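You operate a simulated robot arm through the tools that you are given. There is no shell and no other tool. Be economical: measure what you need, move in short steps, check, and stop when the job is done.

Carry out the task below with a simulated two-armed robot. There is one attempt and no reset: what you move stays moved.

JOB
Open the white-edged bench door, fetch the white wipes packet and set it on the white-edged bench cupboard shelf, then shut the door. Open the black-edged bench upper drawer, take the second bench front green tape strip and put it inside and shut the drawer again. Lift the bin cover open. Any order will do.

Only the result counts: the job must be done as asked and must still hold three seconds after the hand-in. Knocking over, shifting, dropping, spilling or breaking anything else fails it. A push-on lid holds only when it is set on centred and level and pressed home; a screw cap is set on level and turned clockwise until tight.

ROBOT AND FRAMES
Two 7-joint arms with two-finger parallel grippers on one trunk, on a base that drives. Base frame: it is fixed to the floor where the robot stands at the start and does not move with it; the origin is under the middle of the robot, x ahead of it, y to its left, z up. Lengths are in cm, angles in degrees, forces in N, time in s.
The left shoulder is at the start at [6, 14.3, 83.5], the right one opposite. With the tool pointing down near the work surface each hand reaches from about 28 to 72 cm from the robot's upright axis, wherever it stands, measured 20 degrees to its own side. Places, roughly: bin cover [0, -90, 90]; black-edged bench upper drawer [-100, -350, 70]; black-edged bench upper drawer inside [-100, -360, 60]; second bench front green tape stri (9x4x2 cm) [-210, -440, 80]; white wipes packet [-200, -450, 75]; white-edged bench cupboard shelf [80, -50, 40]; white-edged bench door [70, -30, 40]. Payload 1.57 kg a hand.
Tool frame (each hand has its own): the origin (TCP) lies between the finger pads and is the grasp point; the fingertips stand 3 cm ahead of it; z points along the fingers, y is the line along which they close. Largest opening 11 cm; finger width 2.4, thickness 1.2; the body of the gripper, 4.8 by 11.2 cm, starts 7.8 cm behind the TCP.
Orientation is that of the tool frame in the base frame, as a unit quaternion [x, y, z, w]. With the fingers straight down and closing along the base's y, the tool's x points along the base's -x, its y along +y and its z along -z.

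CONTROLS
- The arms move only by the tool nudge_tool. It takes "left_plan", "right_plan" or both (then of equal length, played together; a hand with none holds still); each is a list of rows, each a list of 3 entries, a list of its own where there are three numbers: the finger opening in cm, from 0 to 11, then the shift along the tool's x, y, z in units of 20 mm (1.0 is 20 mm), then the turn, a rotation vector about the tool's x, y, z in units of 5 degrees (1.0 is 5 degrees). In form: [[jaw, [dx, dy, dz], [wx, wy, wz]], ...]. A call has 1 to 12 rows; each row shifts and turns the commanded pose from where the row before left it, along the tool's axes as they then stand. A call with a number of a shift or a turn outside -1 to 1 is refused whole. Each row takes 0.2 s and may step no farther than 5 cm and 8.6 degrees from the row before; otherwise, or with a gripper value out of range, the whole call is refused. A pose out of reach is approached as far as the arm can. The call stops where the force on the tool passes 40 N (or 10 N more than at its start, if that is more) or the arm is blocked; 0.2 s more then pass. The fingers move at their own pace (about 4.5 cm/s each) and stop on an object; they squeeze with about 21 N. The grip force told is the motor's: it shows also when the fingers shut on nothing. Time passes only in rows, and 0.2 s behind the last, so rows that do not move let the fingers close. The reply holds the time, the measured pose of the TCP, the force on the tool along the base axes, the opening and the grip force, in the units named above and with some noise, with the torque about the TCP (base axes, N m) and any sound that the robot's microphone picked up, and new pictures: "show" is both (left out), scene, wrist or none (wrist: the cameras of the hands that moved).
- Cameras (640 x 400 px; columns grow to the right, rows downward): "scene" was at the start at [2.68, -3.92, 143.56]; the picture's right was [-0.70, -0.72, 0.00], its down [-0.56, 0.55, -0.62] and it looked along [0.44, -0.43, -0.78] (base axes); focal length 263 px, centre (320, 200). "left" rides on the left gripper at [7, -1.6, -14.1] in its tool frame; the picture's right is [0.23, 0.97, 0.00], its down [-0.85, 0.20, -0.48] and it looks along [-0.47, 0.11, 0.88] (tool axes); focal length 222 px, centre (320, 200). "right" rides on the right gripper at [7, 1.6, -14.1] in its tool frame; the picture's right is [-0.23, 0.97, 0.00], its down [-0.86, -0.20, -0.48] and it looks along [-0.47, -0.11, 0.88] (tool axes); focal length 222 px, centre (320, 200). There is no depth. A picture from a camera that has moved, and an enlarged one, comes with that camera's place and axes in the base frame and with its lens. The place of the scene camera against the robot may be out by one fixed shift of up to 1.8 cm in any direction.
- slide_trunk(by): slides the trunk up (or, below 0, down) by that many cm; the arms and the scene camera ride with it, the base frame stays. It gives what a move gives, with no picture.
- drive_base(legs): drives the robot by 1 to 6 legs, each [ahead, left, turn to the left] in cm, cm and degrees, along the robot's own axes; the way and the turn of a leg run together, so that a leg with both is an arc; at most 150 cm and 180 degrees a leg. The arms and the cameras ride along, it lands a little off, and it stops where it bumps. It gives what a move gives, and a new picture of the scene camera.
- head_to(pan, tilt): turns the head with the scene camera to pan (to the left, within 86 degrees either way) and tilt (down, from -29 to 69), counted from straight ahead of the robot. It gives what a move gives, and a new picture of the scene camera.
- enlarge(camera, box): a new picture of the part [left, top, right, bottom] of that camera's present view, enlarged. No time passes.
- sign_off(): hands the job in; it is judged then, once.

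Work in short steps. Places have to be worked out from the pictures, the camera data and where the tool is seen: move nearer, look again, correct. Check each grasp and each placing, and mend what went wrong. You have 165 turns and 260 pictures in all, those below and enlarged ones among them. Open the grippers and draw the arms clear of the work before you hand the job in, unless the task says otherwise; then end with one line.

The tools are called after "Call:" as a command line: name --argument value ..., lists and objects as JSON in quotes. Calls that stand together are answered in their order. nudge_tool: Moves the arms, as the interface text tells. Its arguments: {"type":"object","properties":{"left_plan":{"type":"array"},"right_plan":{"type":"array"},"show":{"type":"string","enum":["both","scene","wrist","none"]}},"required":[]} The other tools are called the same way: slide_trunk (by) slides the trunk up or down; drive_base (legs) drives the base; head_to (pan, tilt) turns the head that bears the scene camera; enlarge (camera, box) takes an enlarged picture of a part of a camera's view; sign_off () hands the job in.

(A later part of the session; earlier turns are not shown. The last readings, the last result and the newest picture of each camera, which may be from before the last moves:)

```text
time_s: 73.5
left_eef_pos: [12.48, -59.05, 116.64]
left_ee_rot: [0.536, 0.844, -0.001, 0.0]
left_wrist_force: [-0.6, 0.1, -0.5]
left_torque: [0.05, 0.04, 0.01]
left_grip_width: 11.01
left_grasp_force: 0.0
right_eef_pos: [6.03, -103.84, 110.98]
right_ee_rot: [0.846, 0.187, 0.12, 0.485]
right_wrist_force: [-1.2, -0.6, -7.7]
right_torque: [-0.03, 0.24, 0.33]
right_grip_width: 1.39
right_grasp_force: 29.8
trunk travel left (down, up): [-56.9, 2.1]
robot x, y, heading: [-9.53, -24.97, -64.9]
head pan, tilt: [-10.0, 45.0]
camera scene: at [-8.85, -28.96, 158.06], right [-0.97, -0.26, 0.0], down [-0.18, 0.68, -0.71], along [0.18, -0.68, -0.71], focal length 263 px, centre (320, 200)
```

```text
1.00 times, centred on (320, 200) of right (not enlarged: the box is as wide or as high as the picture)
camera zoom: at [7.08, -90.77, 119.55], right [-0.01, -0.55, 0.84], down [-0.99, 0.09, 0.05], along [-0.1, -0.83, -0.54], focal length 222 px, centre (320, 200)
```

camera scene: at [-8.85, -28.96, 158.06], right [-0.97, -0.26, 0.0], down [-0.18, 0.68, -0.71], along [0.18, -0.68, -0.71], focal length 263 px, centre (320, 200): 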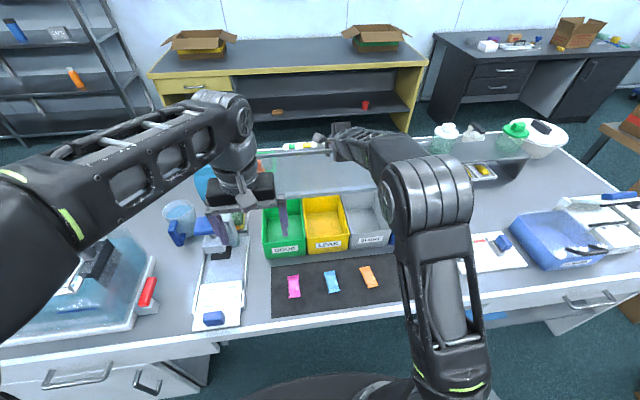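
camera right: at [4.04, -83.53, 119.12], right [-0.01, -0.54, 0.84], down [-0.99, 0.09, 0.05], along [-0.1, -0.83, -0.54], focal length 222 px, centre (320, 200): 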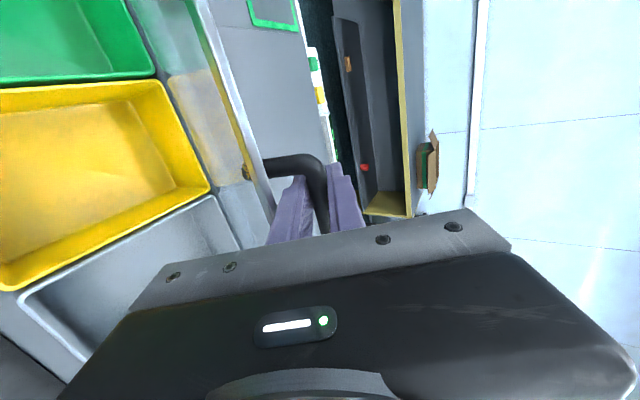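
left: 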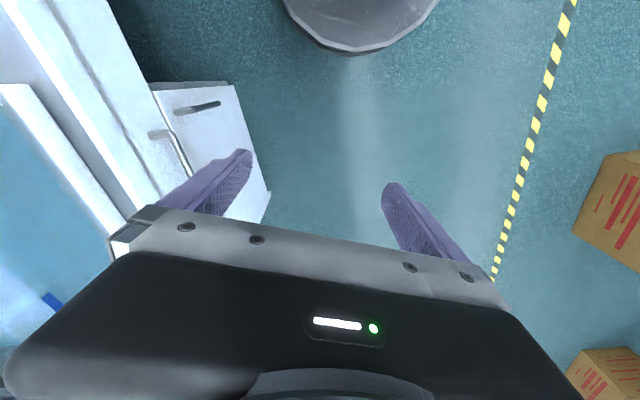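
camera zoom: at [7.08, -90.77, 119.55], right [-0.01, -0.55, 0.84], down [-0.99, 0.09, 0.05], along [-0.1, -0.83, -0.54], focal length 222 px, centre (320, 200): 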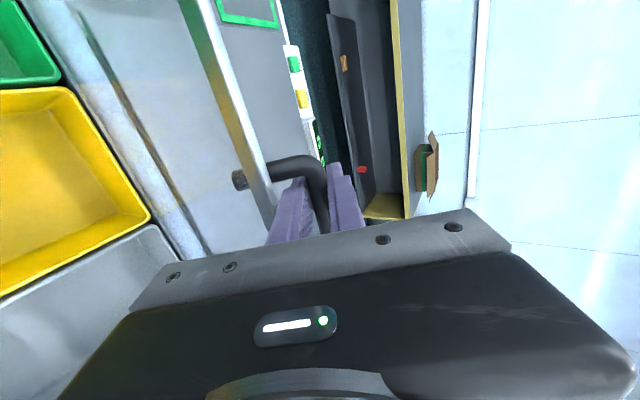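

Call:
drive_base --legs '[[3, 0, 0]]'

Call:
enlarge --camera "right" --box '[0, 0, 640, 400]'

```text
time_s: 74.5
left_eef_pos: [13.76, -61.57, 116.81]
left_ee_rot: [0.537, 0.844, -0.001, 0.0]
left_wrist_force: [0.0, -0.1, -0.1]
left_torque: [-0.02, -0.01, -0.01]
left_grip_width: 11.0
left_grasp_force: 0.1
right_eef_pos: [7.01, -106.19, 110.4]
right_ee_rot: [0.849, 0.187, 0.12, 0.48]
right_wrist_force: [-1.5, 2.3, -0.3]
right_torque: [0.44, 0.34, 0.06]
right_grip_width: 1.34
right_grasp_force: 29.6
trunk travel left (down, up): [-56.9, 2.1]
robot x, y, heading: [-8.86, -27.6, -64.9]
head pan, tilt: [-10.0, 45.0]
stopped in leg 1: the force on the tool passed its limit at 151 N (the readings are from after the stop); the commanded pose is now the measured one
camera scene: at [-7.68, -31.36, 158.09], right [-0.97, -0.26, 0.0], down [-0.18, 0.68, -0.71], along [0.18, -0.68, -0.71], focal length 263 px, centre (320, 200)
```

scene: 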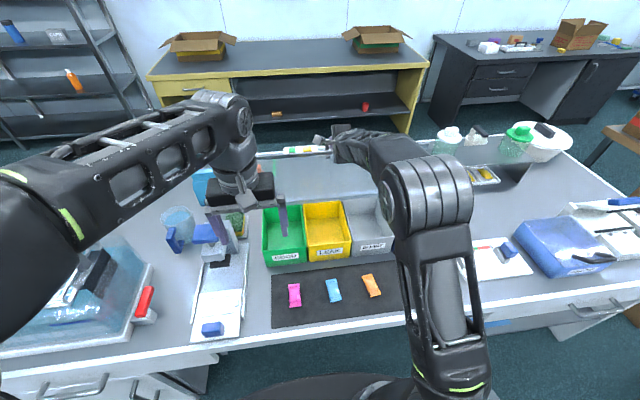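

```text
1.00 times, centred on (320, 200) of right (not enlarged: the box is as wide or as high as the picture)
camera zoom: at [8.05, -93.13, 119.26], right [-0.01, -0.56, 0.83], down [-0.99, 0.09, 0.05], along [-0.1, -0.83, -0.55], focal length 222 px, centre (320, 200)
```

zoom: 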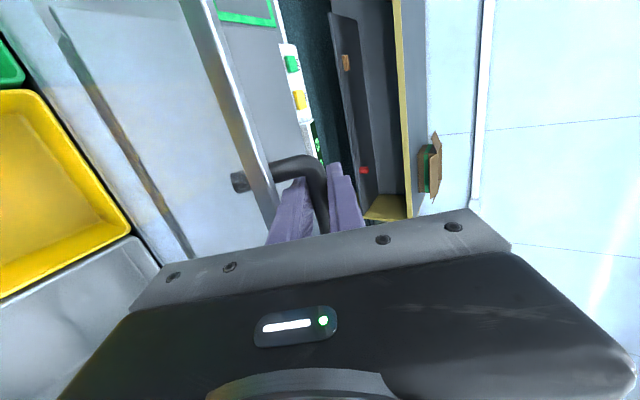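

Likely the lid's stop, near or just past vertical. Opening the fingers slightly to see if it stays.

Call:
nudge_tool --right_plan '[[3, [0, 0, 0], [0, 0, 0]], [3, [0, 0, 0], [0, 0, 0]], [3, [0, 0, 0], [0, 0, 0]]]' --show "wrist"

```text
time_s: 75.2
left_eef_pos: [13.65, -61.65, 116.73]
left_ee_rot: [0.536, 0.844, -0.001, 0.001]
left_wrist_force: [0.1, 0.2, -0.4]
left_torque: [-0.02, 0.02, -0.01]
left_grip_width: 11.02
left_grasp_force: 0.0
right_eef_pos: [6.87, -106.12, 110.84]
right_ee_rot: [0.848, 0.186, 0.121, 0.482]
right_wrist_force: [-1.5, -0.9, 15.4]
right_torque: [0.92, 0.15, -0.02]
right_grip_width: 1.87
right_grasp_force: 0.2
trunk travel left (down, up): [-56.9, 2.1]
robot x, y, heading: [-9.06, -27.12, -64.9]
head pan, tilt: [-10.0, 45.0]
camera right: at [8.03, -93.08, 119.46], right [-0.01, -0.55, 0.83], down [-0.99, 0.09, 0.05], along [-0.1, -0.83, -0.55], focal length 222 px, centre (320, 200)
```

right: 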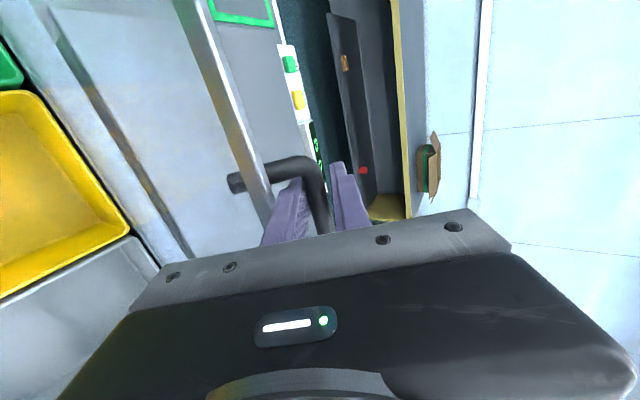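

Call:
nudge_tool --right_plan '[[3, [0, 0.3, 0], [0, 0, 0]], [3, [0, 0, 0], [0, 0, 0]], [3, [0, 0, -0.4], [0, 0, 0]], [3, [0, 0, 0], [0, 0, 0]]]' --show "wrist"

Call:
enlarge --camera "right" --box '[160, 80, 400, 240]'

```text
time_s: 76.2
left_eef_pos: [13.63, -61.67, 116.69]
left_ee_rot: [0.537, 0.844, -0.001, 0.0]
left_wrist_force: [-1.0, -0.7, 0.6]
left_torque: [0.03, 0.03, -0.03]
left_grip_width: 11.01
left_grasp_force: 0.0
right_eef_pos: [6.88, -105.83, 111.35]
right_ee_rot: [0.848, 0.188, 0.121, 0.48]
right_wrist_force: [0.1, -0.9, 0.1]
right_torque: [0.0, 0.03, -0.03]
right_grip_width: 3.0
right_grasp_force: 0.1
trunk travel left (down, up): [-56.9, 2.1]
robot x, y, heading: [-9.17, -27.15, -65.1]
head pan, tilt: [-10.0, 45.0]
camera right: at [7.96, -92.82, 120.11], right [-0.01, -0.56, 0.83], down [-0.99, 0.09, 0.05], along [-0.1, -0.83, -0.55], focal length 222 px, centre (320, 200)
```

right: 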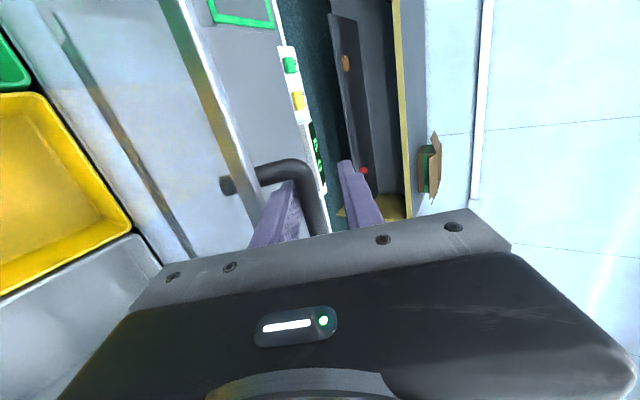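

```text
2.50 times, centred on (280, 160) of right
camera zoom: at [7.96, -92.82, 120.11], right [-0.01, -0.56, 0.83], down [-0.99, 0.09, 0.05], along [-0.1, -0.83, -0.55], focal length 555 px, centre (420, 300)
```

zoom: 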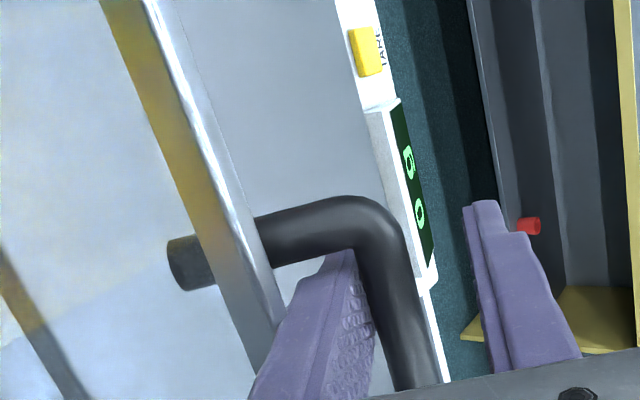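

Force is zero and the lid seems to stay. Withdrawing along the tool axis, then checking.

Call:
nudge_tool --right_plan '[[3, [0, 0.05, -0.6], [0, 0, 0]], [3, [0, 0.05, -0.8], [0, 0, 0]], [3, [0, 0, -1], [0, 0, 0]], [3, [0, 0, -1], [0, 0, 0]], [3, [0, 0, -1], [0, 0, 0]], [3, [0, 0, -1], [0, 0, 0]]]' --show "both"

```text
time_s: 77.7
left_eef_pos: [13.74, -61.5, 116.68]
left_ee_rot: [0.537, 0.844, -0.001, 0.002]
left_wrist_force: [-0.2, 0.5, 0.5]
left_torque: [0.0, 0.04, -0.01]
left_grip_width: 11.01
left_grasp_force: 0.1
right_eef_pos: [2.49, -97.55, 117.3]
right_ee_rot: [0.848, 0.186, 0.121, 0.481]
right_wrist_force: [-0.6, 0.4, 0.3]
right_torque: [-0.02, -0.01, -0.01]
right_grip_width: 3.0
right_grasp_force: 0.1
trunk travel left (down, up): [-56.9, 2.1]
robot x, y, heading: [-8.65, -27.63, -65.1]
head pan, tilt: [-10.0, 45.0]
camera scene: at [-7.69, -31.32, 158.08], right [-0.97, -0.26, 0.0], down [-0.18, 0.68, -0.71], along [0.18, -0.68, -0.71], focal length 263 px, centre (320, 200)
camera right: at [3.68, -84.49, 126.11], right [-0.01, -0.55, 0.83], down [-0.99, 0.09, 0.05], along [-0.1, -0.83, -0.55], focal length 222 px, centre (320, 200)
```

scene: 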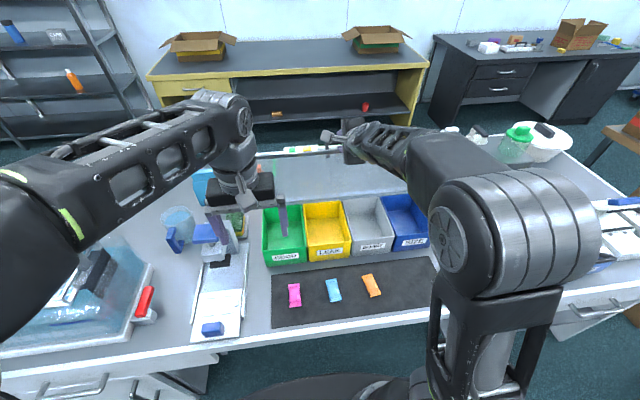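
right: 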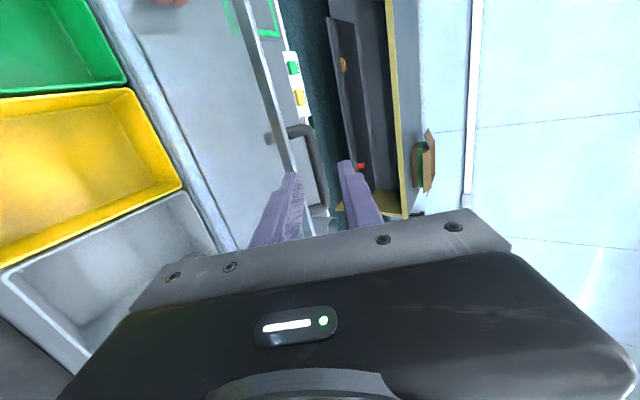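

The lid stays open on its own. Drive back from the bench with the arms held high and confirm.

Call:
drive_base --legs '[[-45, 0, 0]]'

Call:
head_to --pan 0 --tilt 35

Call:
enlarge --camera "scene" --box '[240, 80, 480, 230]'

```text
time_s: 80.4
left_eef_pos: [-5.57, -20.38, 116.82]
left_ee_rot: [0.539, 0.842, -0.002, 0.002]
left_wrist_force: [-1.1, -0.1, 0.1]
left_torque: [0.0, 0.01, -0.01]
left_grip_width: 10.99
left_grasp_force: 0.1
right_eef_pos: [-17.06, -56.39, 117.4]
right_ee_rot: [0.849, 0.183, 0.119, 0.481]
right_wrist_force: [-0.1, -0.5, -0.1]
right_torque: [-0.05, -0.01, -0.02]
right_grip_width: 3.01
right_grasp_force: 0.1
trunk travel left (down, up): [-56.9, 2.1]
robot x, y, heading: [-27.82, 13.9, -65.7]
head pan, tilt: [-10.0, 45.0]
camera scene: at [-26.78, 9.97, 158.08], right [-0.97, -0.25, 0.0], down [-0.18, 0.68, -0.71], along [0.18, -0.68, -0.71], focal length 263 px, centre (320, 200)
```

scene: 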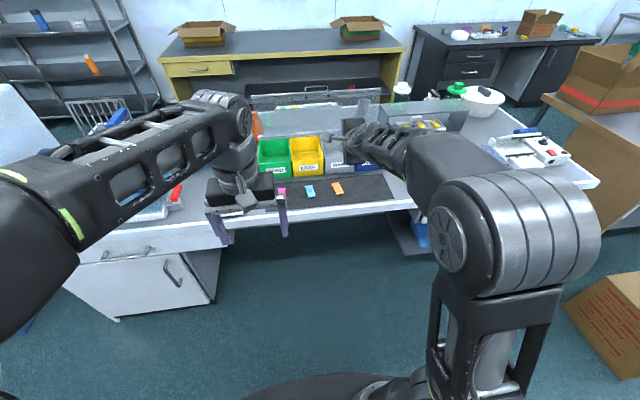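

```text
time_s: 81.1
left_eef_pos: [-5.52, -20.48, 116.68]
left_ee_rot: [0.54, 0.842, -0.001, 0.0]
left_wrist_force: [-0.3, 0.6, 0.8]
left_torque: [-0.01, 0.01, 0.01]
left_grip_width: 11.0
left_grasp_force: 0.1
right_eef_pos: [-16.98, -56.46, 117.17]
right_ee_rot: [0.849, 0.183, 0.12, 0.481]
right_wrist_force: [0.2, 1.0, -0.2]
right_torque: [-0.02, 0.01, -0.05]
right_grip_width: 3.0
right_grasp_force: 0.0
trunk travel left (down, up): [-56.9, 2.1]
robot x, y, heading: [-27.52, 13.54, -65.8]
head pan, tilt: [0.0, 35.0]
camera scene: at [-25.13, 9.73, 159.55], right [-0.91, -0.41, 0.0], down [-0.24, 0.52, -0.82], along [0.34, -0.75, -0.57], focal length 263 px, centre (320, 200)
```

scene: 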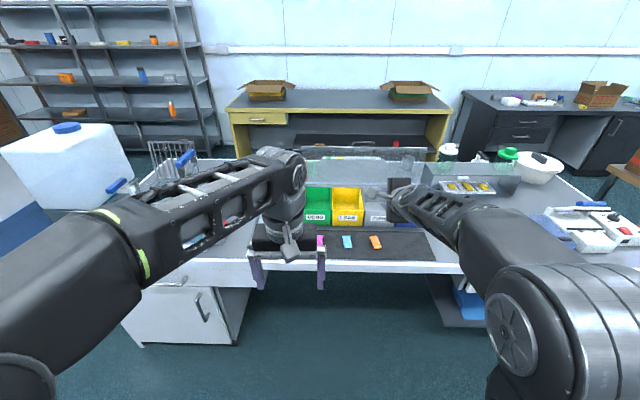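

```text
2.67 times, centred on (360, 155) of scene
camera zoom: at [-25.13, 9.73, 159.55], right [-0.91, -0.41, 0.0], down [-0.24, 0.52, -0.82], along [0.34, -0.75, -0.57], focal length 701 px, centre (213, 320)
```

zoom: 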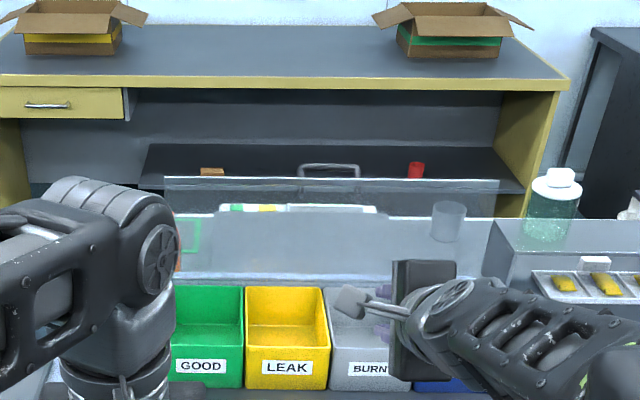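

The bin cover is open and stable. Next, the cupboard door: handle at about (53.6,-32.8,51). I'll tuck the right arm in (tool down, back, right) before lowering the trunk.

Call:
nudge_tool --right_plan '[[3, [-0.8, -0.45, -0.78], [1, 0, 0]], [3, [-0.8, -0.52, -0.74], [1, 0, 0]], [3, [-0.8, -0.58, -0.69], [1, 0, 0]], [3, [-0.8, -0.64, -0.64], [1, 0, 0]], [3, [-0.8, -0.69, -0.58], [1, 0, 0]], [3, [-0.8, -0.74, -0.52], [1, 0, 0]], [3, [-0.8, -0.78, -0.45], [1, 0, 0]], [3, [-0.8, -0.82, -0.38], [1, 0, 0]], [3, [-0.8, -0.85, -0.31], [1, 0, 0]], [3, [-0.8, -0.87, -0.23], [1, 0, 0]], [3, [-0.8, -0.89, -0.16], [1, 0, 0]], [3, [-0.8, -0.9, -0.08], [1, 0, 0]]]' --show "none"

Call:
nudge_tool --right_plan '[[3, [0, -1, 0.3], [0, 0, 0]], [3, [0, -1, 0.3], [0, 0, 0]], [3, [0, -1, 0.3], [0, 0, 0]], [3, [0, -1, 0.3], [0, 0, 0]], [3, [0, -1, 0.3], [0, 0, 0]], [3, [0, -1, 0.3], [0, 0, 0]], [3, [0, -1, 0.3], [0, 0, 0]], [3, [0, 0, 0], [0, 0, 0]]]' --show "scene"

```text
time_s: 83.7
left_eef_pos: [-5.5, -20.55, 116.62]
left_ee_rot: [0.54, 0.842, -0.001, 0.0]
left_wrist_force: [0.3, -0.8, 0.6]
left_torque: [0.0, 0.02, 0.01]
left_grip_width: 10.99
left_grasp_force: 0.0
right_eef_pos: [-41.52, -45.77, 117.12]
right_ee_rot: [0.975, 0.218, 0.02, 0.034]
right_wrist_force: [0.5, -0.5, 0.1]
right_torque: [-0.03, 0.03, 0.0]
right_grip_width: 2.99
right_grasp_force: 0.1
right hand out of reach, approached as far as the arm can: row 12
trunk travel left (down, up): [-56.9, 2.1]
robot x, y, heading: [-28.11, 13.62, -65.4]
head pan, tilt: [0.0, 35.0]
```

```text
time_s: 85.5
left_eef_pos: [-5.56, -20.54, 116.66]
left_ee_rot: [0.54, 0.842, -0.001, 0.0]
left_wrist_force: [-0.2, -0.6, 0.6]
left_torque: [-0.02, -0.01, 0.03]
left_grip_width: 11.03
left_grasp_force: 0.0
right_eef_pos: [-47.26, -33.45, 111.87]
right_ee_rot: [0.975, 0.218, 0.021, 0.035]
right_wrist_force: [-0.7, 0.1, -0.1]
right_torque: [0.0, 0.02, 0.0]
right_grip_width: 2.98
right_grasp_force: 0.1
trunk travel left (down, up): [-56.9, 2.1]
robot x, y, heading: [-28.02, 13.69, -65.5]
head pan, tilt: [0.0, 35.0]
camera scene: at [-25.14, 9.73, 159.56], right [-0.91, -0.41, 0.0], down [-0.24, 0.52, -0.82], along [0.34, -0.75, -0.57], focal length 263 px, centre (320, 200)
```

scene: 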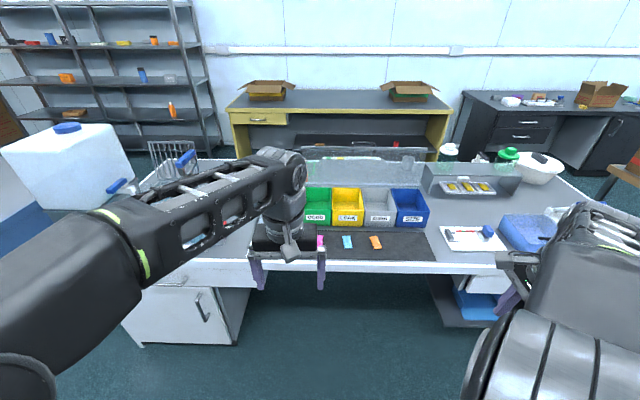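

Call:
drive_base --legs '[[0, 35, 0], [16, 0, 1]]'

Call:
slide_trunk --by -30

Call:
head_to --pan 20 --tilt 50

```text
time_s: 88.8
left_eef_pos: [33.22, -20.08, 116.59]
left_ee_rot: [0.532, 0.847, -0.002, 0.0]
left_wrist_force: [0.8, -0.5, -0.3]
left_torque: [0.03, 0.02, 0.02]
left_grip_width: 10.97
left_grasp_force: 0.0
right_eef_pos: [-7.95, -33.91, 111.79]
right_ee_rot: [0.973, 0.226, 0.021, 0.033]
right_wrist_force: [0.7, 0.2, -0.6]
right_torque: [0.03, 0.0, 0.03]
right_grip_width: 3.01
right_grasp_force: 0.0
trunk travel left (down, up): [-56.9, 2.1]
robot x, y, heading: [10.52, 13.64, -64.6]
head pan, tilt: [0.0, 35.0]
camera scene: at [13.28, 9.69, 159.55], right [-0.9, -0.43, 0.0], down [-0.25, 0.52, -0.82], along [0.35, -0.74, -0.57], focal length 263 px, centre (320, 200)
```

scene: 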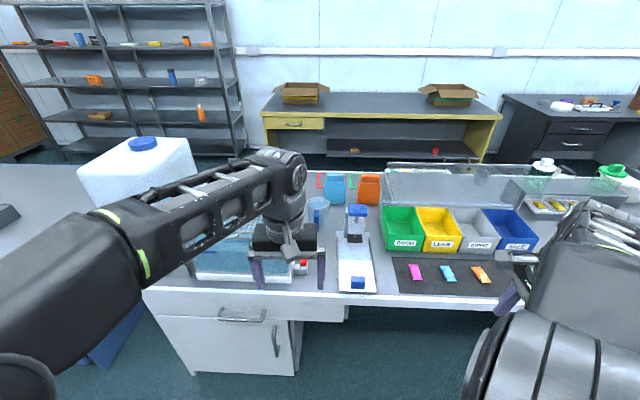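

```text
time_s: 91.8
left_eef_pos: [33.2, -19.95, 86.6]
left_ee_rot: [0.532, 0.846, -0.001, 0.0]
left_wrist_force: [-0.2, 0.7, 0.8]
left_torque: [0.0, 0.01, 0.03]
left_grip_width: 11.0
left_grasp_force: 0.1
right_eef_pos: [-8.14, -33.73, 81.82]
right_ee_rot: [0.973, 0.225, 0.021, 0.034]
right_wrist_force: [-0.3, 1.3, 0.6]
right_torque: [-0.02, 0.0, 0.01]
right_grip_width: 2.98
right_grasp_force: 0.1
trunk travel left (down, up): [-26.9, 32.1]
robot x, y, heading: [10.32, 13.82, -64.5]
head pan, tilt: [0.0, 35.0]
```

```text
time_s: 92.6
left_eef_pos: [33.4, -20.07, 86.68]
left_ee_rot: [0.531, 0.847, -0.002, 0.001]
left_wrist_force: [-0.8, -0.2, 0.4]
left_torque: [-0.03, 0.02, 0.01]
left_grip_width: 11.02
left_grasp_force: 0.1
right_eef_pos: [-8.26, -33.9, 81.82]
right_ee_rot: [0.973, 0.227, 0.022, 0.035]
right_wrist_force: [-0.1, 0.5, 0.0]
right_torque: [0.0, 0.02, -0.02]
right_grip_width: 3.0
right_grasp_force: 0.0
trunk travel left (down, up): [-26.9, 32.1]
robot x, y, heading: [10.36, 13.51, -64.4]
head pan, tilt: [20.0, 50.0]
camera scene: at [14.9, 12.41, 127.39], right [-0.7, -0.71, 0.0], down [-0.55, 0.54, -0.64], along [0.46, -0.45, -0.77], focal length 263 px, centre (320, 200)
```

scene: 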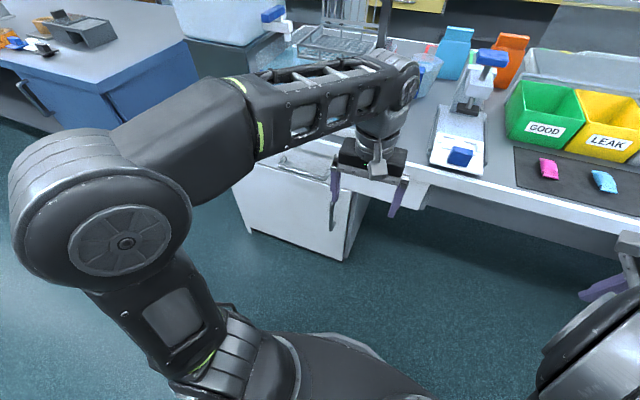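

Handle is about 60 cm ahead and 19 left of the robot. Lower the left hand to handle level, then point it ahead.

Call:
nudge_tool --left_plan '[[8, [-0.2, 0.5, 1], [0, 0, 0]], [8, [-0.2, 0.5, 1], [0, 0, 0]], [8, [-0.2, 0.5, 1], [0, 0, 0]], [8, [-0.2, 0.5, 1], [0, 0, 0]], [8, [-0.2, 0.5, 1], [0, 0, 0]], [8, [-0.2, 0.5, 1], [0, 0, 0]], [8, [-0.2, 0.5, 1], [0, 0, 0]], [8, [-0.2, 0.5, 1], [0, 0, 0]], [8, [-0.2, 0.5, 1], [0, 0, 0]], [8, [-0.2, 0.5, 1], [0, 0, 0]], [8, [-0.2, 0.5, 1], [0, 0, 0]], [8, [-0.2, 0.5, 1], [0, 0, 0]]]' --show "none"

Call:
nudge_tool --left_plan '[[8, [0, 0, 0], [0, -1, 0]], [8, [0, 0, 0], [0, -1, 0]], [8, [0, 0, 0], [0, -1, 0]], [8, [0, 0, 0], [0, -1, 0]], [8, [0, 0, 0], [0, -1, 0]], [8, [0, 0, 0], [0, -1, 0]], [8, [0, 0, 0], [0, -1, 0]], [8, [0, 0, 0], [0, -1, 0]], [8, [0, 0, 0], [0, -1, 0]], [8, [0, 0, 0], [0, -1, 0]], [8, [0, 0, 0], [0, -1, 0]], [8, [0, 0, 0], [0, -1, 0]]]' --show "both"

```text
time_s: 95.2
left_eef_pos: [46.31, -19.2, 62.72]
left_ee_rot: [0.532, 0.847, -0.002, 0.0]
left_wrist_force: [-0.3, 0.3, 0.3]
left_torque: [0.03, 0.05, 0.01]
left_grip_width: 8.04
left_grasp_force: 0.1
right_eef_pos: [-8.17, -33.8, 81.95]
right_ee_rot: [0.973, 0.227, 0.022, 0.035]
right_wrist_force: [1.0, -0.5, -0.1]
right_torque: [0.01, -0.01, 0.02]
right_grip_width: 3.0
right_grasp_force: 0.0
trunk travel left (down, up): [-26.9, 32.1]
robot x, y, heading: [10.13, 13.74, -64.5]
head pan, tilt: [20.0, 50.0]
```

```text
time_s: 97.8
left_eef_pos: [48.17, -24.79, 62.02]
left_ee_rot: [0.461, 0.732, -0.267, 0.424]
left_wrist_force: [0.7, 0.5, -0.2]
left_torque: [0.02, 0.03, 0.0]
left_grip_width: 7.99
left_grasp_force: 0.0
left hand out of reach, approached as far as the arm can: row 8, 9, 10, 11, 12
right_eef_pos: [-8.12, -33.76, 81.93]
right_ee_rot: [0.973, 0.226, 0.021, 0.034]
right_wrist_force: [-0.2, 0.2, 0.0]
right_torque: [-0.01, -0.02, 0.02]
right_grip_width: 3.0
right_grasp_force: 0.0
trunk travel left (down, up): [-26.9, 32.1]
robot x, y, heading: [10.5, 13.76, -64.7]
head pan, tilt: [20.0, 50.0]
camera scene: at [14.89, 12.41, 127.39], right [-0.7, -0.71, 0.0], down [-0.55, 0.54, -0.64], along [0.46, -0.45, -0.77], focal length 263 px, centre (320, 200)
camera left: at [40.06, -11.37, 62.93], right [0.83, 0.52, -0.2], down [0.18, 0.08, 0.98], along [0.53, -0.85, -0.03], focal length 222 px, centre (320, 200)
```

scene: 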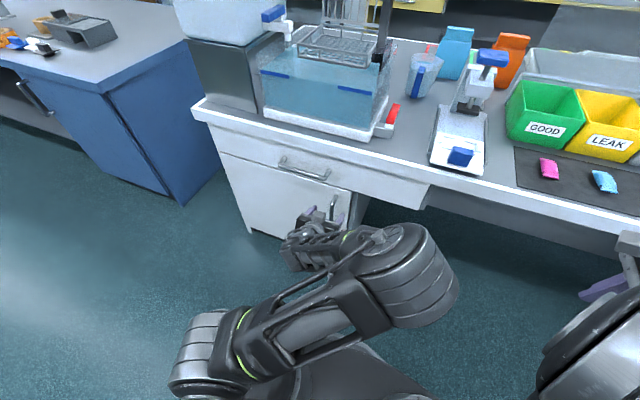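
left: 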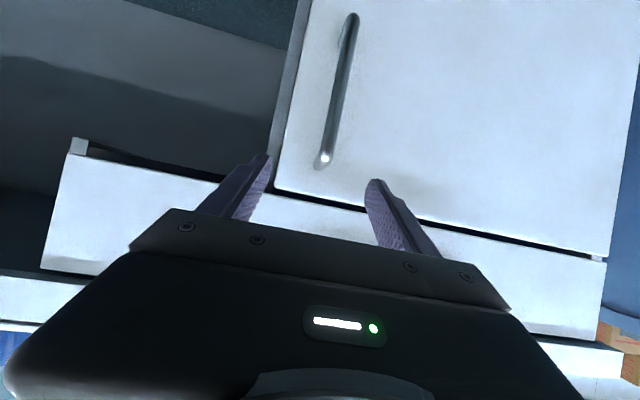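

Handle well in view, spanning z≈41–57. Lower the trunk 12 cm so the hand reaches that height and check again.

Call:
slide_trunk --by -12

Call:
nudge_tool --left_plan '[[8, [0, 0, 0], [0, -1, 0]], [8, [0, 0, 0.5], [0, -1, 0]], [8, [0, 0, 0.5], [0, -1, 0]]]' --show "wrist"

```text
time_s: 99.3
left_eef_pos: [48.35, -24.93, 49.81]
left_ee_rot: [0.46, 0.733, -0.267, 0.424]
left_wrist_force: [-0.3, 0.4, 0.5]
left_torque: [-0.01, -0.01, 0.0]
left_grip_width: 8.04
left_grasp_force: 0.1
right_eef_pos: [-8.17, -33.73, 69.93]
right_ee_rot: [0.973, 0.225, 0.021, 0.034]
right_wrist_force: [-0.3, -0.1, 0.0]
right_torque: [-0.03, 0.01, 0.02]
right_grip_width: 3.0
right_grasp_force: 0.0
trunk travel left (down, up): [-14.9, 44.1]
robot x, y, heading: [10.24, 13.62, -64.2]
head pan, tilt: [20.0, 50.0]
```

```text
time_s: 100.1
left_eef_pos: [49.16, -26.3, 49.07]
left_ee_rot: [0.421, 0.671, -0.325, 0.517]
left_wrist_force: [-0.1, 0.0, 0.4]
left_torque: [-0.01, 0.02, 0.04]
left_grip_width: 7.97
left_grasp_force: 0.0
right_eef_pos: [-8.22, -33.68, 69.82]
right_ee_rot: [0.973, 0.226, 0.02, 0.035]
right_wrist_force: [-0.1, -0.4, -0.2]
right_torque: [-0.06, -0.02, -0.02]
right_grip_width: 3.01
right_grasp_force: 0.1
trunk travel left (down, up): [-14.9, 44.1]
robot x, y, heading: [10.52, 13.46, -64.7]
head pan, tilt: [20.0, 50.0]
camera left: at [40.92, -13.18, 45.98], right [0.85, 0.47, -0.22], down [0.07, 0.31, 0.95], along [0.52, -0.82, 0.23], focal length 222 px, centre (320, 200)
```

left: 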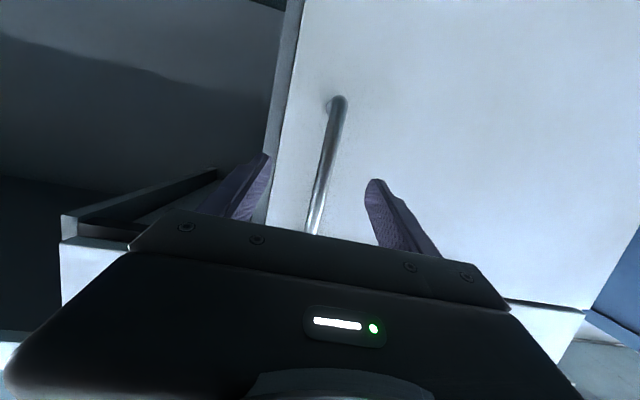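

Handle at (52.8,-32.7), 7.3 cm ahead of TCP and centred between the fingers. Advance 6.5 cm and close.

Call:
nudge_tool --left_plan '[[6, [0, 0.1, 0.9], [0, 0, 0]], [6, [0, 0.1, 0.9], [0, 0, 0]], [6, [0, 0.05, 0.8], [0, 0, 0]], [6, [0, 0, 0.65], [0, 0, 0]], [6, [0, 0, 0], [0, 0, 0]], [0, [0, 0, 0], [0, 0, 0]], [0, [0, 0, 0], [0, 0, 0]], [0, [0, 0, 0], [0, 0, 0]], [0, [0, 0, 0], [0, 0, 0]], [0, [0, 0, 0], [0, 0, 0]]]' --show "wrist"

```text
time_s: 102.3
left_eef_pos: [52.36, -31.77, 47.6]
left_ee_rot: [0.421, 0.671, -0.325, 0.516]
left_wrist_force: [1.9, 0.6, 1.1]
left_torque: [0.11, -0.15, -0.03]
left_grip_width: 1.59
left_grasp_force: 31.4
right_eef_pos: [-8.1, -33.74, 69.88]
right_ee_rot: [0.973, 0.226, 0.021, 0.034]
right_wrist_force: [0.8, 0.0, 0.0]
right_torque: [0.01, 0.01, 0.0]
right_grip_width: 3.0
right_grasp_force: 0.0
trunk travel left (down, up): [-14.9, 44.1]
robot x, y, heading: [10.67, 13.45, -64.5]
head pan, tilt: [20.0, 50.0]
camera left: at [44.21, -18.57, 44.38], right [0.85, 0.48, -0.22], down [0.08, 0.31, 0.95], along [0.52, -0.82, 0.23], focal length 222 px, centre (320, 200)
```

left: 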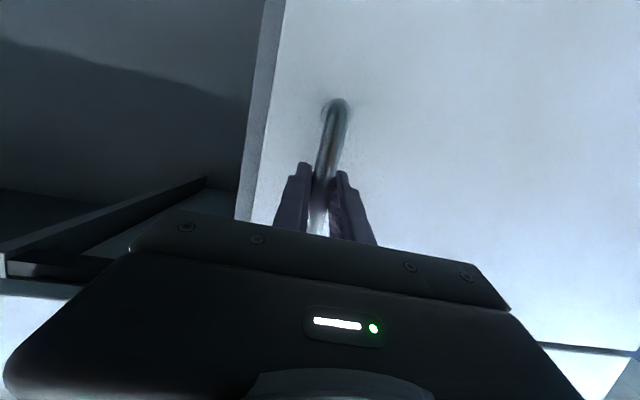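

Handle gripped. Pull along an arc (radius ≈44 cm, hinge on the left), rotating the tool with the door.

Call:
nudge_tool --left_plan '[[0, [0.25, 0, -0.93], [0.5, 0, 0]], [0, [0.25, 0, -0.93], [0.5, 0, 0]], [0, [0.25, 0, -0.93], [0.5, 0, 0]], [0, [0.25, 0, -0.93], [0.5, 0, 0]]]' --show "wrist"

```text
time_s: 103.0
left_eef_pos: [51.22, -27.42, 48.08]
left_ee_rot: [0.42, 0.67, -0.364, 0.492]
left_wrist_force: [1.4, 0.4, -8.4]
left_torque: [0.0, -1.04, 0.07]
left_grip_width: 1.75
left_grasp_force: 31.4
right_eef_pos: [-8.07, -33.78, 69.91]
right_ee_rot: [0.973, 0.226, 0.022, 0.035]
right_wrist_force: [-1.0, 0.1, 0.1]
right_torque: [-0.05, 0.01, -0.01]
right_grip_width: 3.01
right_grasp_force: 0.0
trunk travel left (down, up): [-14.9, 44.1]
robot x, y, heading: [10.12, 13.48, -64.2]
head pan, tilt: [20.0, 50.0]
stopped in row 3 (left hand): the force on the tool passed its limit at 64 N (the readings are from after the stop); the commanded pose is now the measured one
camera left: at [43.53, -13.81, 45.04], right [0.86, 0.42, -0.29], down [0.15, 0.33, 0.93], along [0.49, -0.84, 0.22], focal length 222 px, centre (320, 200)
```

left: 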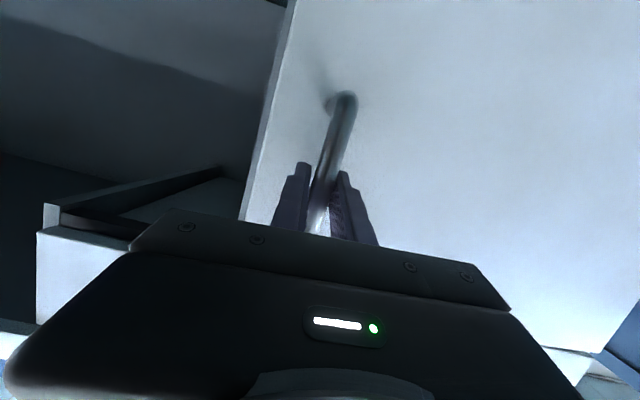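

Call:
nudge_tool --left_plan '[[0, [0.13, 0.03, -0.5], [0.25, 0, 0]], [0, [0.13, 0.04, -0.5], [0.25, 0, 0]], [0, [0.13, 0.05, -0.5], [0.25, 0, 0]], [0, [0.13, 0.05, -0.5], [0.25, 0, 0]], [0, [0.13, 0.06, -0.5], [0.25, 0, 0]], [0, [0.13, 0.06, -0.5], [0.25, 0, 0]]]' --show "none"

```text
time_s: 104.0
left_eef_pos: [50.48, -24.1, 48.16]
left_ee_rot: [0.431, 0.66, -0.378, 0.486]
left_wrist_force: [1.1, 0.9, -1.3]
left_torque: [0.34, -0.96, 0.07]
left_grip_width: 1.77
left_grasp_force: 32.2
left hand out of reach, approached as far as the arm can: row 4
right_eef_pos: [-7.97, -33.81, 69.9]
right_ee_rot: [0.973, 0.228, 0.021, 0.034]
right_wrist_force: [0.4, 0.6, 0.0]
right_torque: [-0.01, 0.04, -0.01]
right_grip_width: 3.01
right_grasp_force: 0.1
trunk travel left (down, up): [-14.9, 44.1]
robot x, y, heading: [10.63, 13.91, -64.2]
head pan, tilt: [20.0, 50.0]
stopped in row 4 (left hand): the force on the tool passed its limit at 49 N (the readings are from after the stop); the commanded pose is now the measured one
```

The arm is too folded to pull more, so I'll pull by driving the base back along the arc.

Call:
drive_base --legs '[[-6, 1.4, 0]]'

Call:
drive_base --legs '[[-6, 2.2, 0]]'

```text
time_s: 105.0
left_eef_pos: [50.06, -18.21, 48.04]
left_ee_rot: [0.426, 0.665, -0.369, 0.491]
left_wrist_force: [0.2, -0.2, -0.9]
left_torque: [-0.07, -1.04, -0.06]
left_grip_width: 1.75
left_grasp_force: 32.2
right_eef_pos: [-8.98, -28.51, 69.86]
right_ee_rot: [0.972, 0.23, 0.022, 0.034]
right_wrist_force: [0.2, -0.6, 1.4]
right_torque: [-0.01, -0.03, -0.01]
right_grip_width: 3.0
right_grasp_force: 0.0
trunk travel left (down, up): [-14.9, 44.1]
robot x, y, heading: [9.3, 18.77, -64.0]
head pan, tilt: [20.0, 50.0]
stopped in leg 1: the force on the tool passed its limit at 46 N (the readings are from after the stop); the commanded pose is now the measured one
camera scene: at [13.82, 17.75, 115.39], right [-0.7, -0.72, 0.0], down [-0.55, 0.53, -0.64], along [0.46, -0.45, -0.77], focal length 263 px, centre (320, 200)
```

scene: 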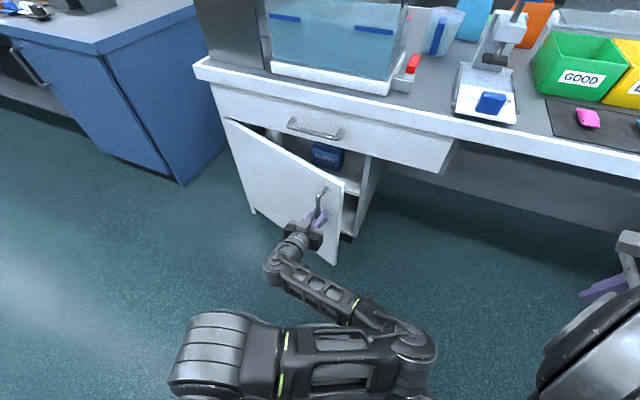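

```text
time_s: 106.0
left_eef_pos: [50.04, -12.03, 48.13]
left_ee_rot: [0.422, 0.669, -0.36, 0.496]
left_wrist_force: [-0.1, -0.3, -0.5]
left_torque: [-0.1, -1.08, -0.06]
left_grip_width: 1.74
left_grasp_force: 32.6
right_eef_pos: [-9.33, -22.96, 69.83]
right_ee_rot: [0.972, 0.229, 0.022, 0.034]
right_wrist_force: [0.2, -0.6, -0.4]
right_torque: [0.0, 0.01, 0.01]
right_grip_width: 3.0
right_grasp_force: 0.0
trunk travel left (down, up): [-14.9, 44.1]
robot x, y, heading: [8.77, 24.67, -63.9]
head pan, tilt: [20.0, 50.0]
stopped in leg 1: the force on the tool passed its limit at 45 N (the readings are from after the stop); the commanded pose is now the measured one
camera scene: at [13.31, 23.41, 115.39], right [-0.69, -0.72, 0.0], down [-0.55, 0.53, -0.64], along [0.46, -0.45, -0.77], focal length 263 px, centre (320, 200)
```

scene: 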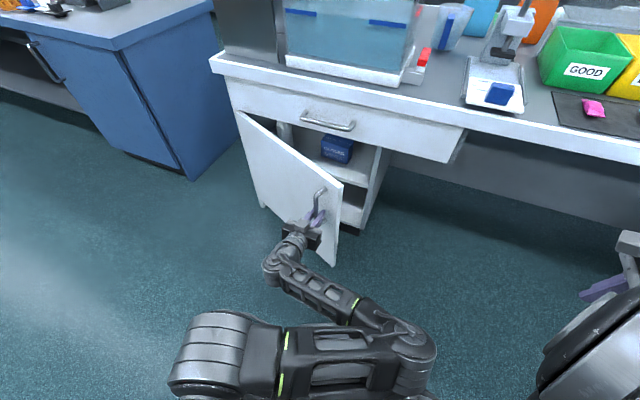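

Door at ~37° (radius actually ≈32 cm). One more pull along the arc.

Call:
drive_base --legs '[[-5, 5, 0]]'

```text
time_s: 106.9
left_eef_pos: [50.45, -9.41, 48.24]
left_ee_rot: [0.428, 0.664, -0.368, 0.491]
left_wrist_force: [-2.1, 0.1, 1.5]
left_torque: [0.64, -0.75, -0.06]
left_grip_width: 1.72
left_grasp_force: 32.1
right_eef_pos: [-8.36, -19.77, 69.82]
right_ee_rot: [0.972, 0.23, 0.021, 0.034]
right_wrist_force: [-0.9, 0.1, 0.4]
right_torque: [-0.02, 0.0, 0.02]
right_grip_width: 3.0
right_grasp_force: 0.1
trunk travel left (down, up): [-14.9, 44.1]
robot x, y, heading: [10.05, 27.68, -64.1]
head pan, tilt: [20.0, 50.0]
stopped in leg 1: the force on the tool passed its limit at 49 N (the readings are from after the stop); the commanded pose is now the measured one
camera scene: at [14.33, 26.58, 115.39], right [-0.7, -0.72, 0.0], down [-0.55, 0.53, -0.64], along [0.46, -0.45, -0.77], focal length 263 px, centre (320, 200)
```

scene: 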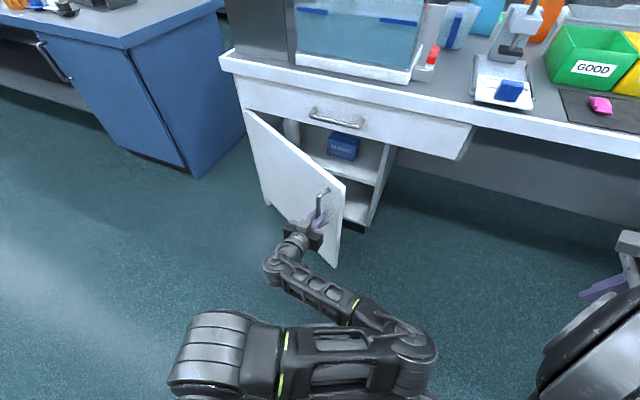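

Release the handle, back off, shift right of the door edge, then go in and sweep the door open from its inner side.

Call:
nudge_tool --left_plan '[[6, [0, 0, 0], [0, 0, 0]], [6, [0, 0, 0], [0, 0, 0]], [6, [0, 0, 0], [0, 0, 0]]]' --show "none"

Call:
drive_base --legs '[[-10, 0, 0], [0, -16, 0]]'

Call:
enlarge --camera "left" --box '[0, 0, 640, 400]'

```text
time_s: 107.7
left_eef_pos: [50.41, -9.35, 48.11]
left_ee_rot: [0.427, 0.664, -0.368, 0.491]
left_wrist_force: [-0.3, 0.7, 0.0]
left_torque: [0.03, -0.02, -0.02]
left_grip_width: 5.97
left_grasp_force: 0.0
right_eef_pos: [-8.48, -19.83, 69.85]
right_ee_rot: [0.972, 0.23, 0.021, 0.035]
right_wrist_force: [0.5, 0.0, -0.5]
right_torque: [-0.02, -0.02, -0.01]
right_grip_width: 3.0
right_grasp_force: 0.1
trunk travel left (down, up): [-14.9, 44.1]
robot x, y, heading: [9.72, 28.16, -63.7]
head pan, tilt: [20.0, 50.0]
```

```text
time_s: 109.9
left_eef_pos: [32.04, -7.33, 48.01]
left_ee_rot: [0.428, 0.664, -0.369, 0.49]
left_wrist_force: [0.2, 0.6, -0.1]
left_torque: [0.0, -0.02, -0.02]
left_grip_width: 6.0
left_grasp_force: 0.0
right_eef_pos: [-26.89, -17.67, 69.86]
right_ee_rot: [0.973, 0.229, 0.022, 0.034]
right_wrist_force: [-0.9, 0.5, 0.4]
right_torque: [0.01, 0.02, 0.0]
right_grip_width: 2.99
right_grasp_force: 0.0
trunk travel left (down, up): [-14.9, 44.1]
robot x, y, heading: [-8.57, 29.76, -64.1]
head pan, tilt: [20.0, 50.0]
camera scene: at [-4.13, 28.67, 115.39], right [-0.7, -0.72, 0.0], down [-0.55, 0.53, -0.64], along [0.46, -0.45, -0.77], focal length 263 px, centre (320, 200)
```

scene: 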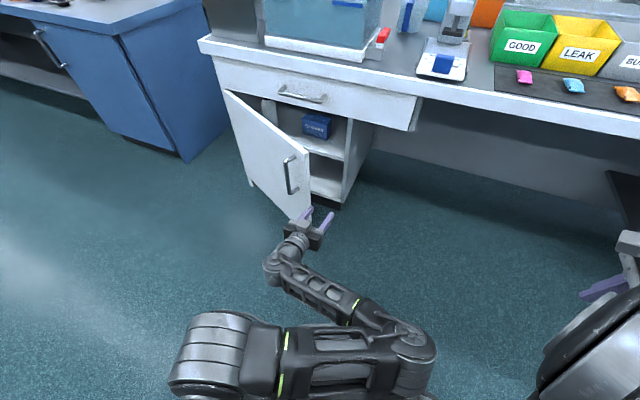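

```text
1.00 times, centred on (320, 200) of left (not enlarged: the box is as wide or as high as the picture)
camera zoom: at [24.72, 6.4, 45.0], right [0.87, 0.4, -0.29], down [0.16, 0.33, 0.93], along [0.47, -0.85, 0.22], focal length 222 px, centre (320, 200)
```

zoom: 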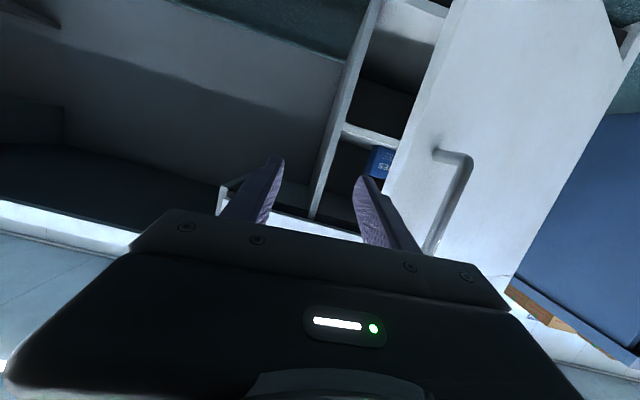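

Call:
drive_base --legs '[[13, 0, 0]]'

Call:
drive_base --legs '[[0, 14, 0]]'

```text
time_s: 111.2
left_eef_pos: [37.89, -19.34, 48.13]
left_ee_rot: [0.427, 0.664, -0.369, 0.49]
left_wrist_force: [0.0, 0.2, 0.4]
left_torque: [-0.01, 0.02, -0.01]
left_grip_width: 5.97
left_grasp_force: 0.2
right_eef_pos: [-20.97, -29.78, 69.92]
right_ee_rot: [0.972, 0.231, 0.022, 0.034]
right_wrist_force: [0.0, 1.0, -0.6]
right_torque: [-0.01, 0.02, 0.03]
right_grip_width: 3.0
right_grasp_force: 0.0
trunk travel left (down, up): [-14.9, 44.1]
robot x, y, heading: [-2.58, 17.6, -64.0]
head pan, tilt: [20.0, 50.0]
camera scene: at [1.79, 16.49, 115.39], right [-0.69, -0.72, 0.0], down [-0.55, 0.53, -0.64], along [0.46, -0.45, -0.77], focal length 263 px, centre (320, 200)
```

scene: 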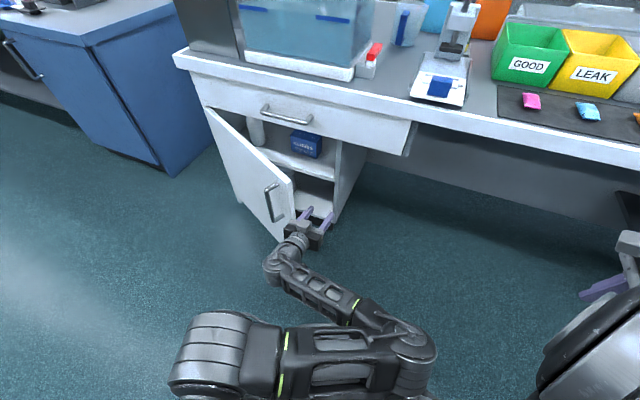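

```text
time_s: 112.2
left_eef_pos: [41.81, -17.77, 47.97]
left_ee_rot: [0.44, 0.655, -0.385, 0.479]
left_wrist_force: [-24.9, 0.8, 5.4]
left_torque: [0.05, -0.44, 0.44]
left_grip_width: 3.98
left_grasp_force: 0.0
right_eef_pos: [-15.93, -27.21, 69.79]
right_ee_rot: [0.973, 0.227, 0.021, 0.035]
right_wrist_force: [-1.1, -0.9, 0.1]
right_torque: [0.01, -0.05, 0.0]
right_grip_width: 2.98
right_grasp_force: 0.0
trunk travel left (down, up): [-14.9, 44.1]
robot x, y, heading: [2.92, 20.21, -64.3]
head pan, tilt: [20.0, 50.0]
stopped in leg 1: the force on the tool passed its limit at 54 N (the readings are from after the stop); the commanded pose is now the measured one
camera scene: at [7.01, 19.16, 115.4], right [-0.7, -0.72, 0.0], down [-0.55, 0.54, -0.64], along [0.46, -0.45, -0.77], focal length 263 px, centre (320, 200)
```

scene: 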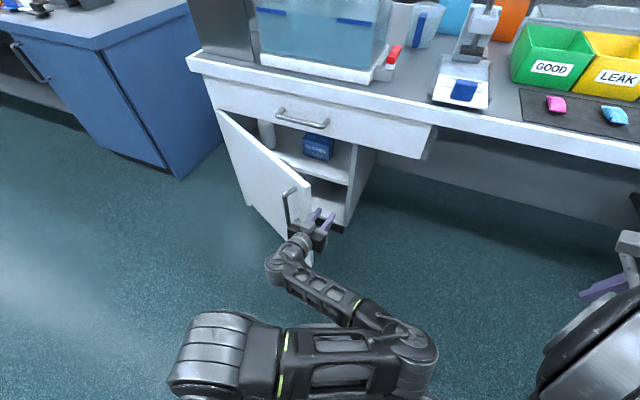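

Contact made with the door's inner edge; the drive jolts. Close the fingers and push with slow hand nudges.

Call:
nudge_tool --left_plan '[[0, [0, -0.2, 0.3], [0, 0, 0]], [0, [0, 0, 0.5], [0, 0, 0]], [0, [0, 0, 0.5], [0, 0, 0]], [0, [0, 0.4, 0], [0, 0, 0]], [0, [0, 0.4, 0], [0, 0, 0]], [0, [0, 0.4, 0], [0, 0, 0]], [0, [0, 0.4, 0], [0, 0, 0]], [0, [0, 0.4, 0], [0, 0, 0]], [0, [0, 0.4, 0], [0, 0, 0]], [0, [0, 0.4, 0], [0, 0, 0]], [0, [0, 0.4, 0], [0, 0, 0]]]' --show "both"

```text
time_s: 113.9
left_eef_pos: [44.45, -19.97, 47.13]
left_ee_rot: [0.441, 0.655, -0.386, 0.477]
left_wrist_force: [-5.9, -0.6, 2.6]
left_torque: [0.06, -0.14, 0.23]
left_grip_width: 0.0
left_grasp_force: 21.4
left hand out of reach, approached as far as the arm can: row 7, 8
right_eef_pos: [-15.89, -27.15, 69.93]
right_ee_rot: [0.973, 0.228, 0.021, 0.035]
right_wrist_force: [-0.8, -0.3, -0.2]
right_torque: [0.03, -0.01, -0.01]
right_grip_width: 3.01
right_grasp_force: 0.0
trunk travel left (down, up): [-14.9, 44.1]
robot x, y, heading: [2.62, 20.59, -64.4]
head pan, tilt: [20.0, 50.0]
stopped in row 8 (left hand): the force on the tool passed its limit at 45 N (the readings are from after the stop); the commanded pose is now the measured one
camera scene: at [7.06, 19.15, 115.39], right [-0.7, -0.71, 0.0], down [-0.55, 0.54, -0.64], along [0.46, -0.45, -0.77], focal length 263 px, centre (320, 200)
camera left: at [37.91, -5.91, 44.15], right [0.89, 0.35, -0.3], down [0.19, 0.33, 0.93], along [0.43, -0.88, 0.22], focal length 222 px, centre (320, 200)
```

scene: 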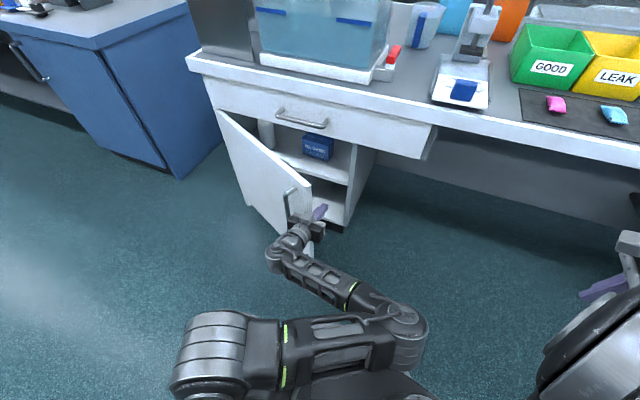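
left: 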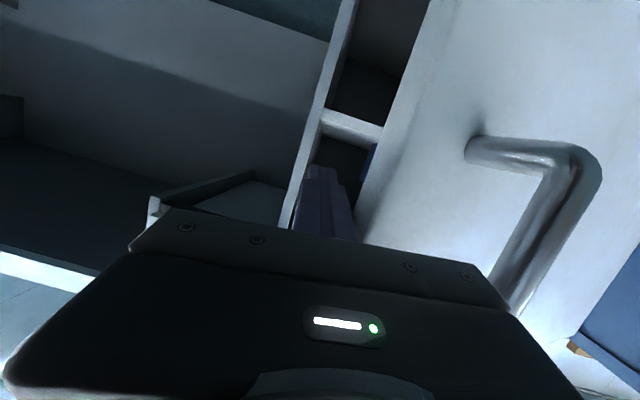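

The gripper body pushes on the door's end face. I'll move right a bit and yaw the hand left 45° so the fingers press on the inner face.

Call:
nudge_tool --left_plan '[[0, [0, -0.8, 0], [0, 0, 0]], [0, [0, -0.8, 0], [0, 0, 0]], [0, [0, -0.5, 0.5], [-1, 0, 0]], [0, [0, 0, 0.5], [-1, 0, 0]], [0, [0, 0, 0.5], [-1, 0, 0]], [0, [0, 0, 0.5], [-1, 0, 0]], [0, [0, 0, 0], [-1, 0, 0]], [0, [0, 0, 0], [-1, 0, 0]], [0, [0, 0, 0], [-1, 0, 0]], [0, [0, 0, 0], [-1, 0, 0]], [0, [0, 0, 0], [-1, 0, 0]], [0, [0, 0, 0], [-1, 0, 0]]]' --show "both"

```text
time_s: 116.5
left_eef_pos: [42.29, -24.65, 46.47]
left_ee_rot: [0.197, 0.758, -0.07, 0.618]
left_wrist_force: [-0.2, 0.0, 0.8]
left_torque: [0.01, 0.02, -0.01]
left_grip_width: 0.0
left_grasp_force: 20.8
right_eef_pos: [-15.91, -27.03, 69.97]
right_ee_rot: [0.973, 0.227, 0.021, 0.034]
right_wrist_force: [-0.3, -0.6, -0.9]
right_torque: [0.0, 0.01, 0.01]
right_grip_width: 3.02
right_grasp_force: 0.0
trunk travel left (down, up): [-14.9, 44.1]
robot x, y, heading: [2.52, 20.61, -64.6]
head pan, tilt: [20.0, 50.0]
camera scene: at [7.12, 19.14, 115.39], right [-0.7, -0.72, 0.0], down [-0.55, 0.54, -0.64], along [0.46, -0.45, -0.77], focal length 263 px, centre (320, 200)
camera left: at [27.8, -19.7, 42.78], right [0.34, 0.94, -0.09], down [-0.22, 0.17, 0.96], along [0.91, -0.31, 0.27], focal length 222 px, centre (320, 200)
```

scene: 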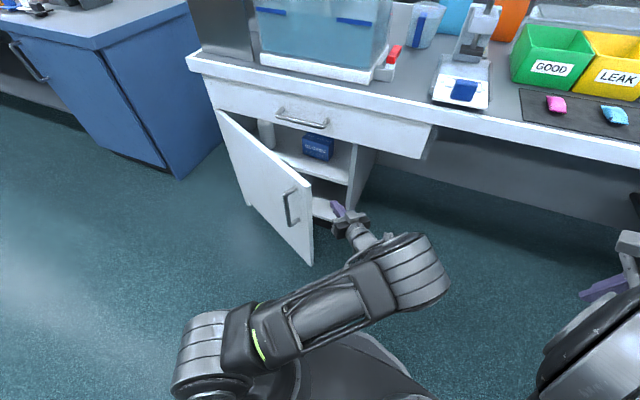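
left: 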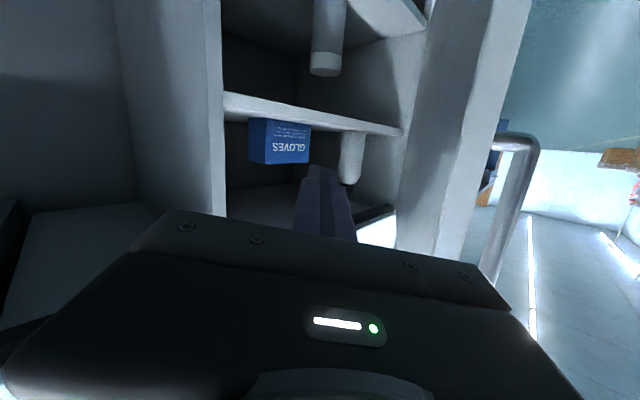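

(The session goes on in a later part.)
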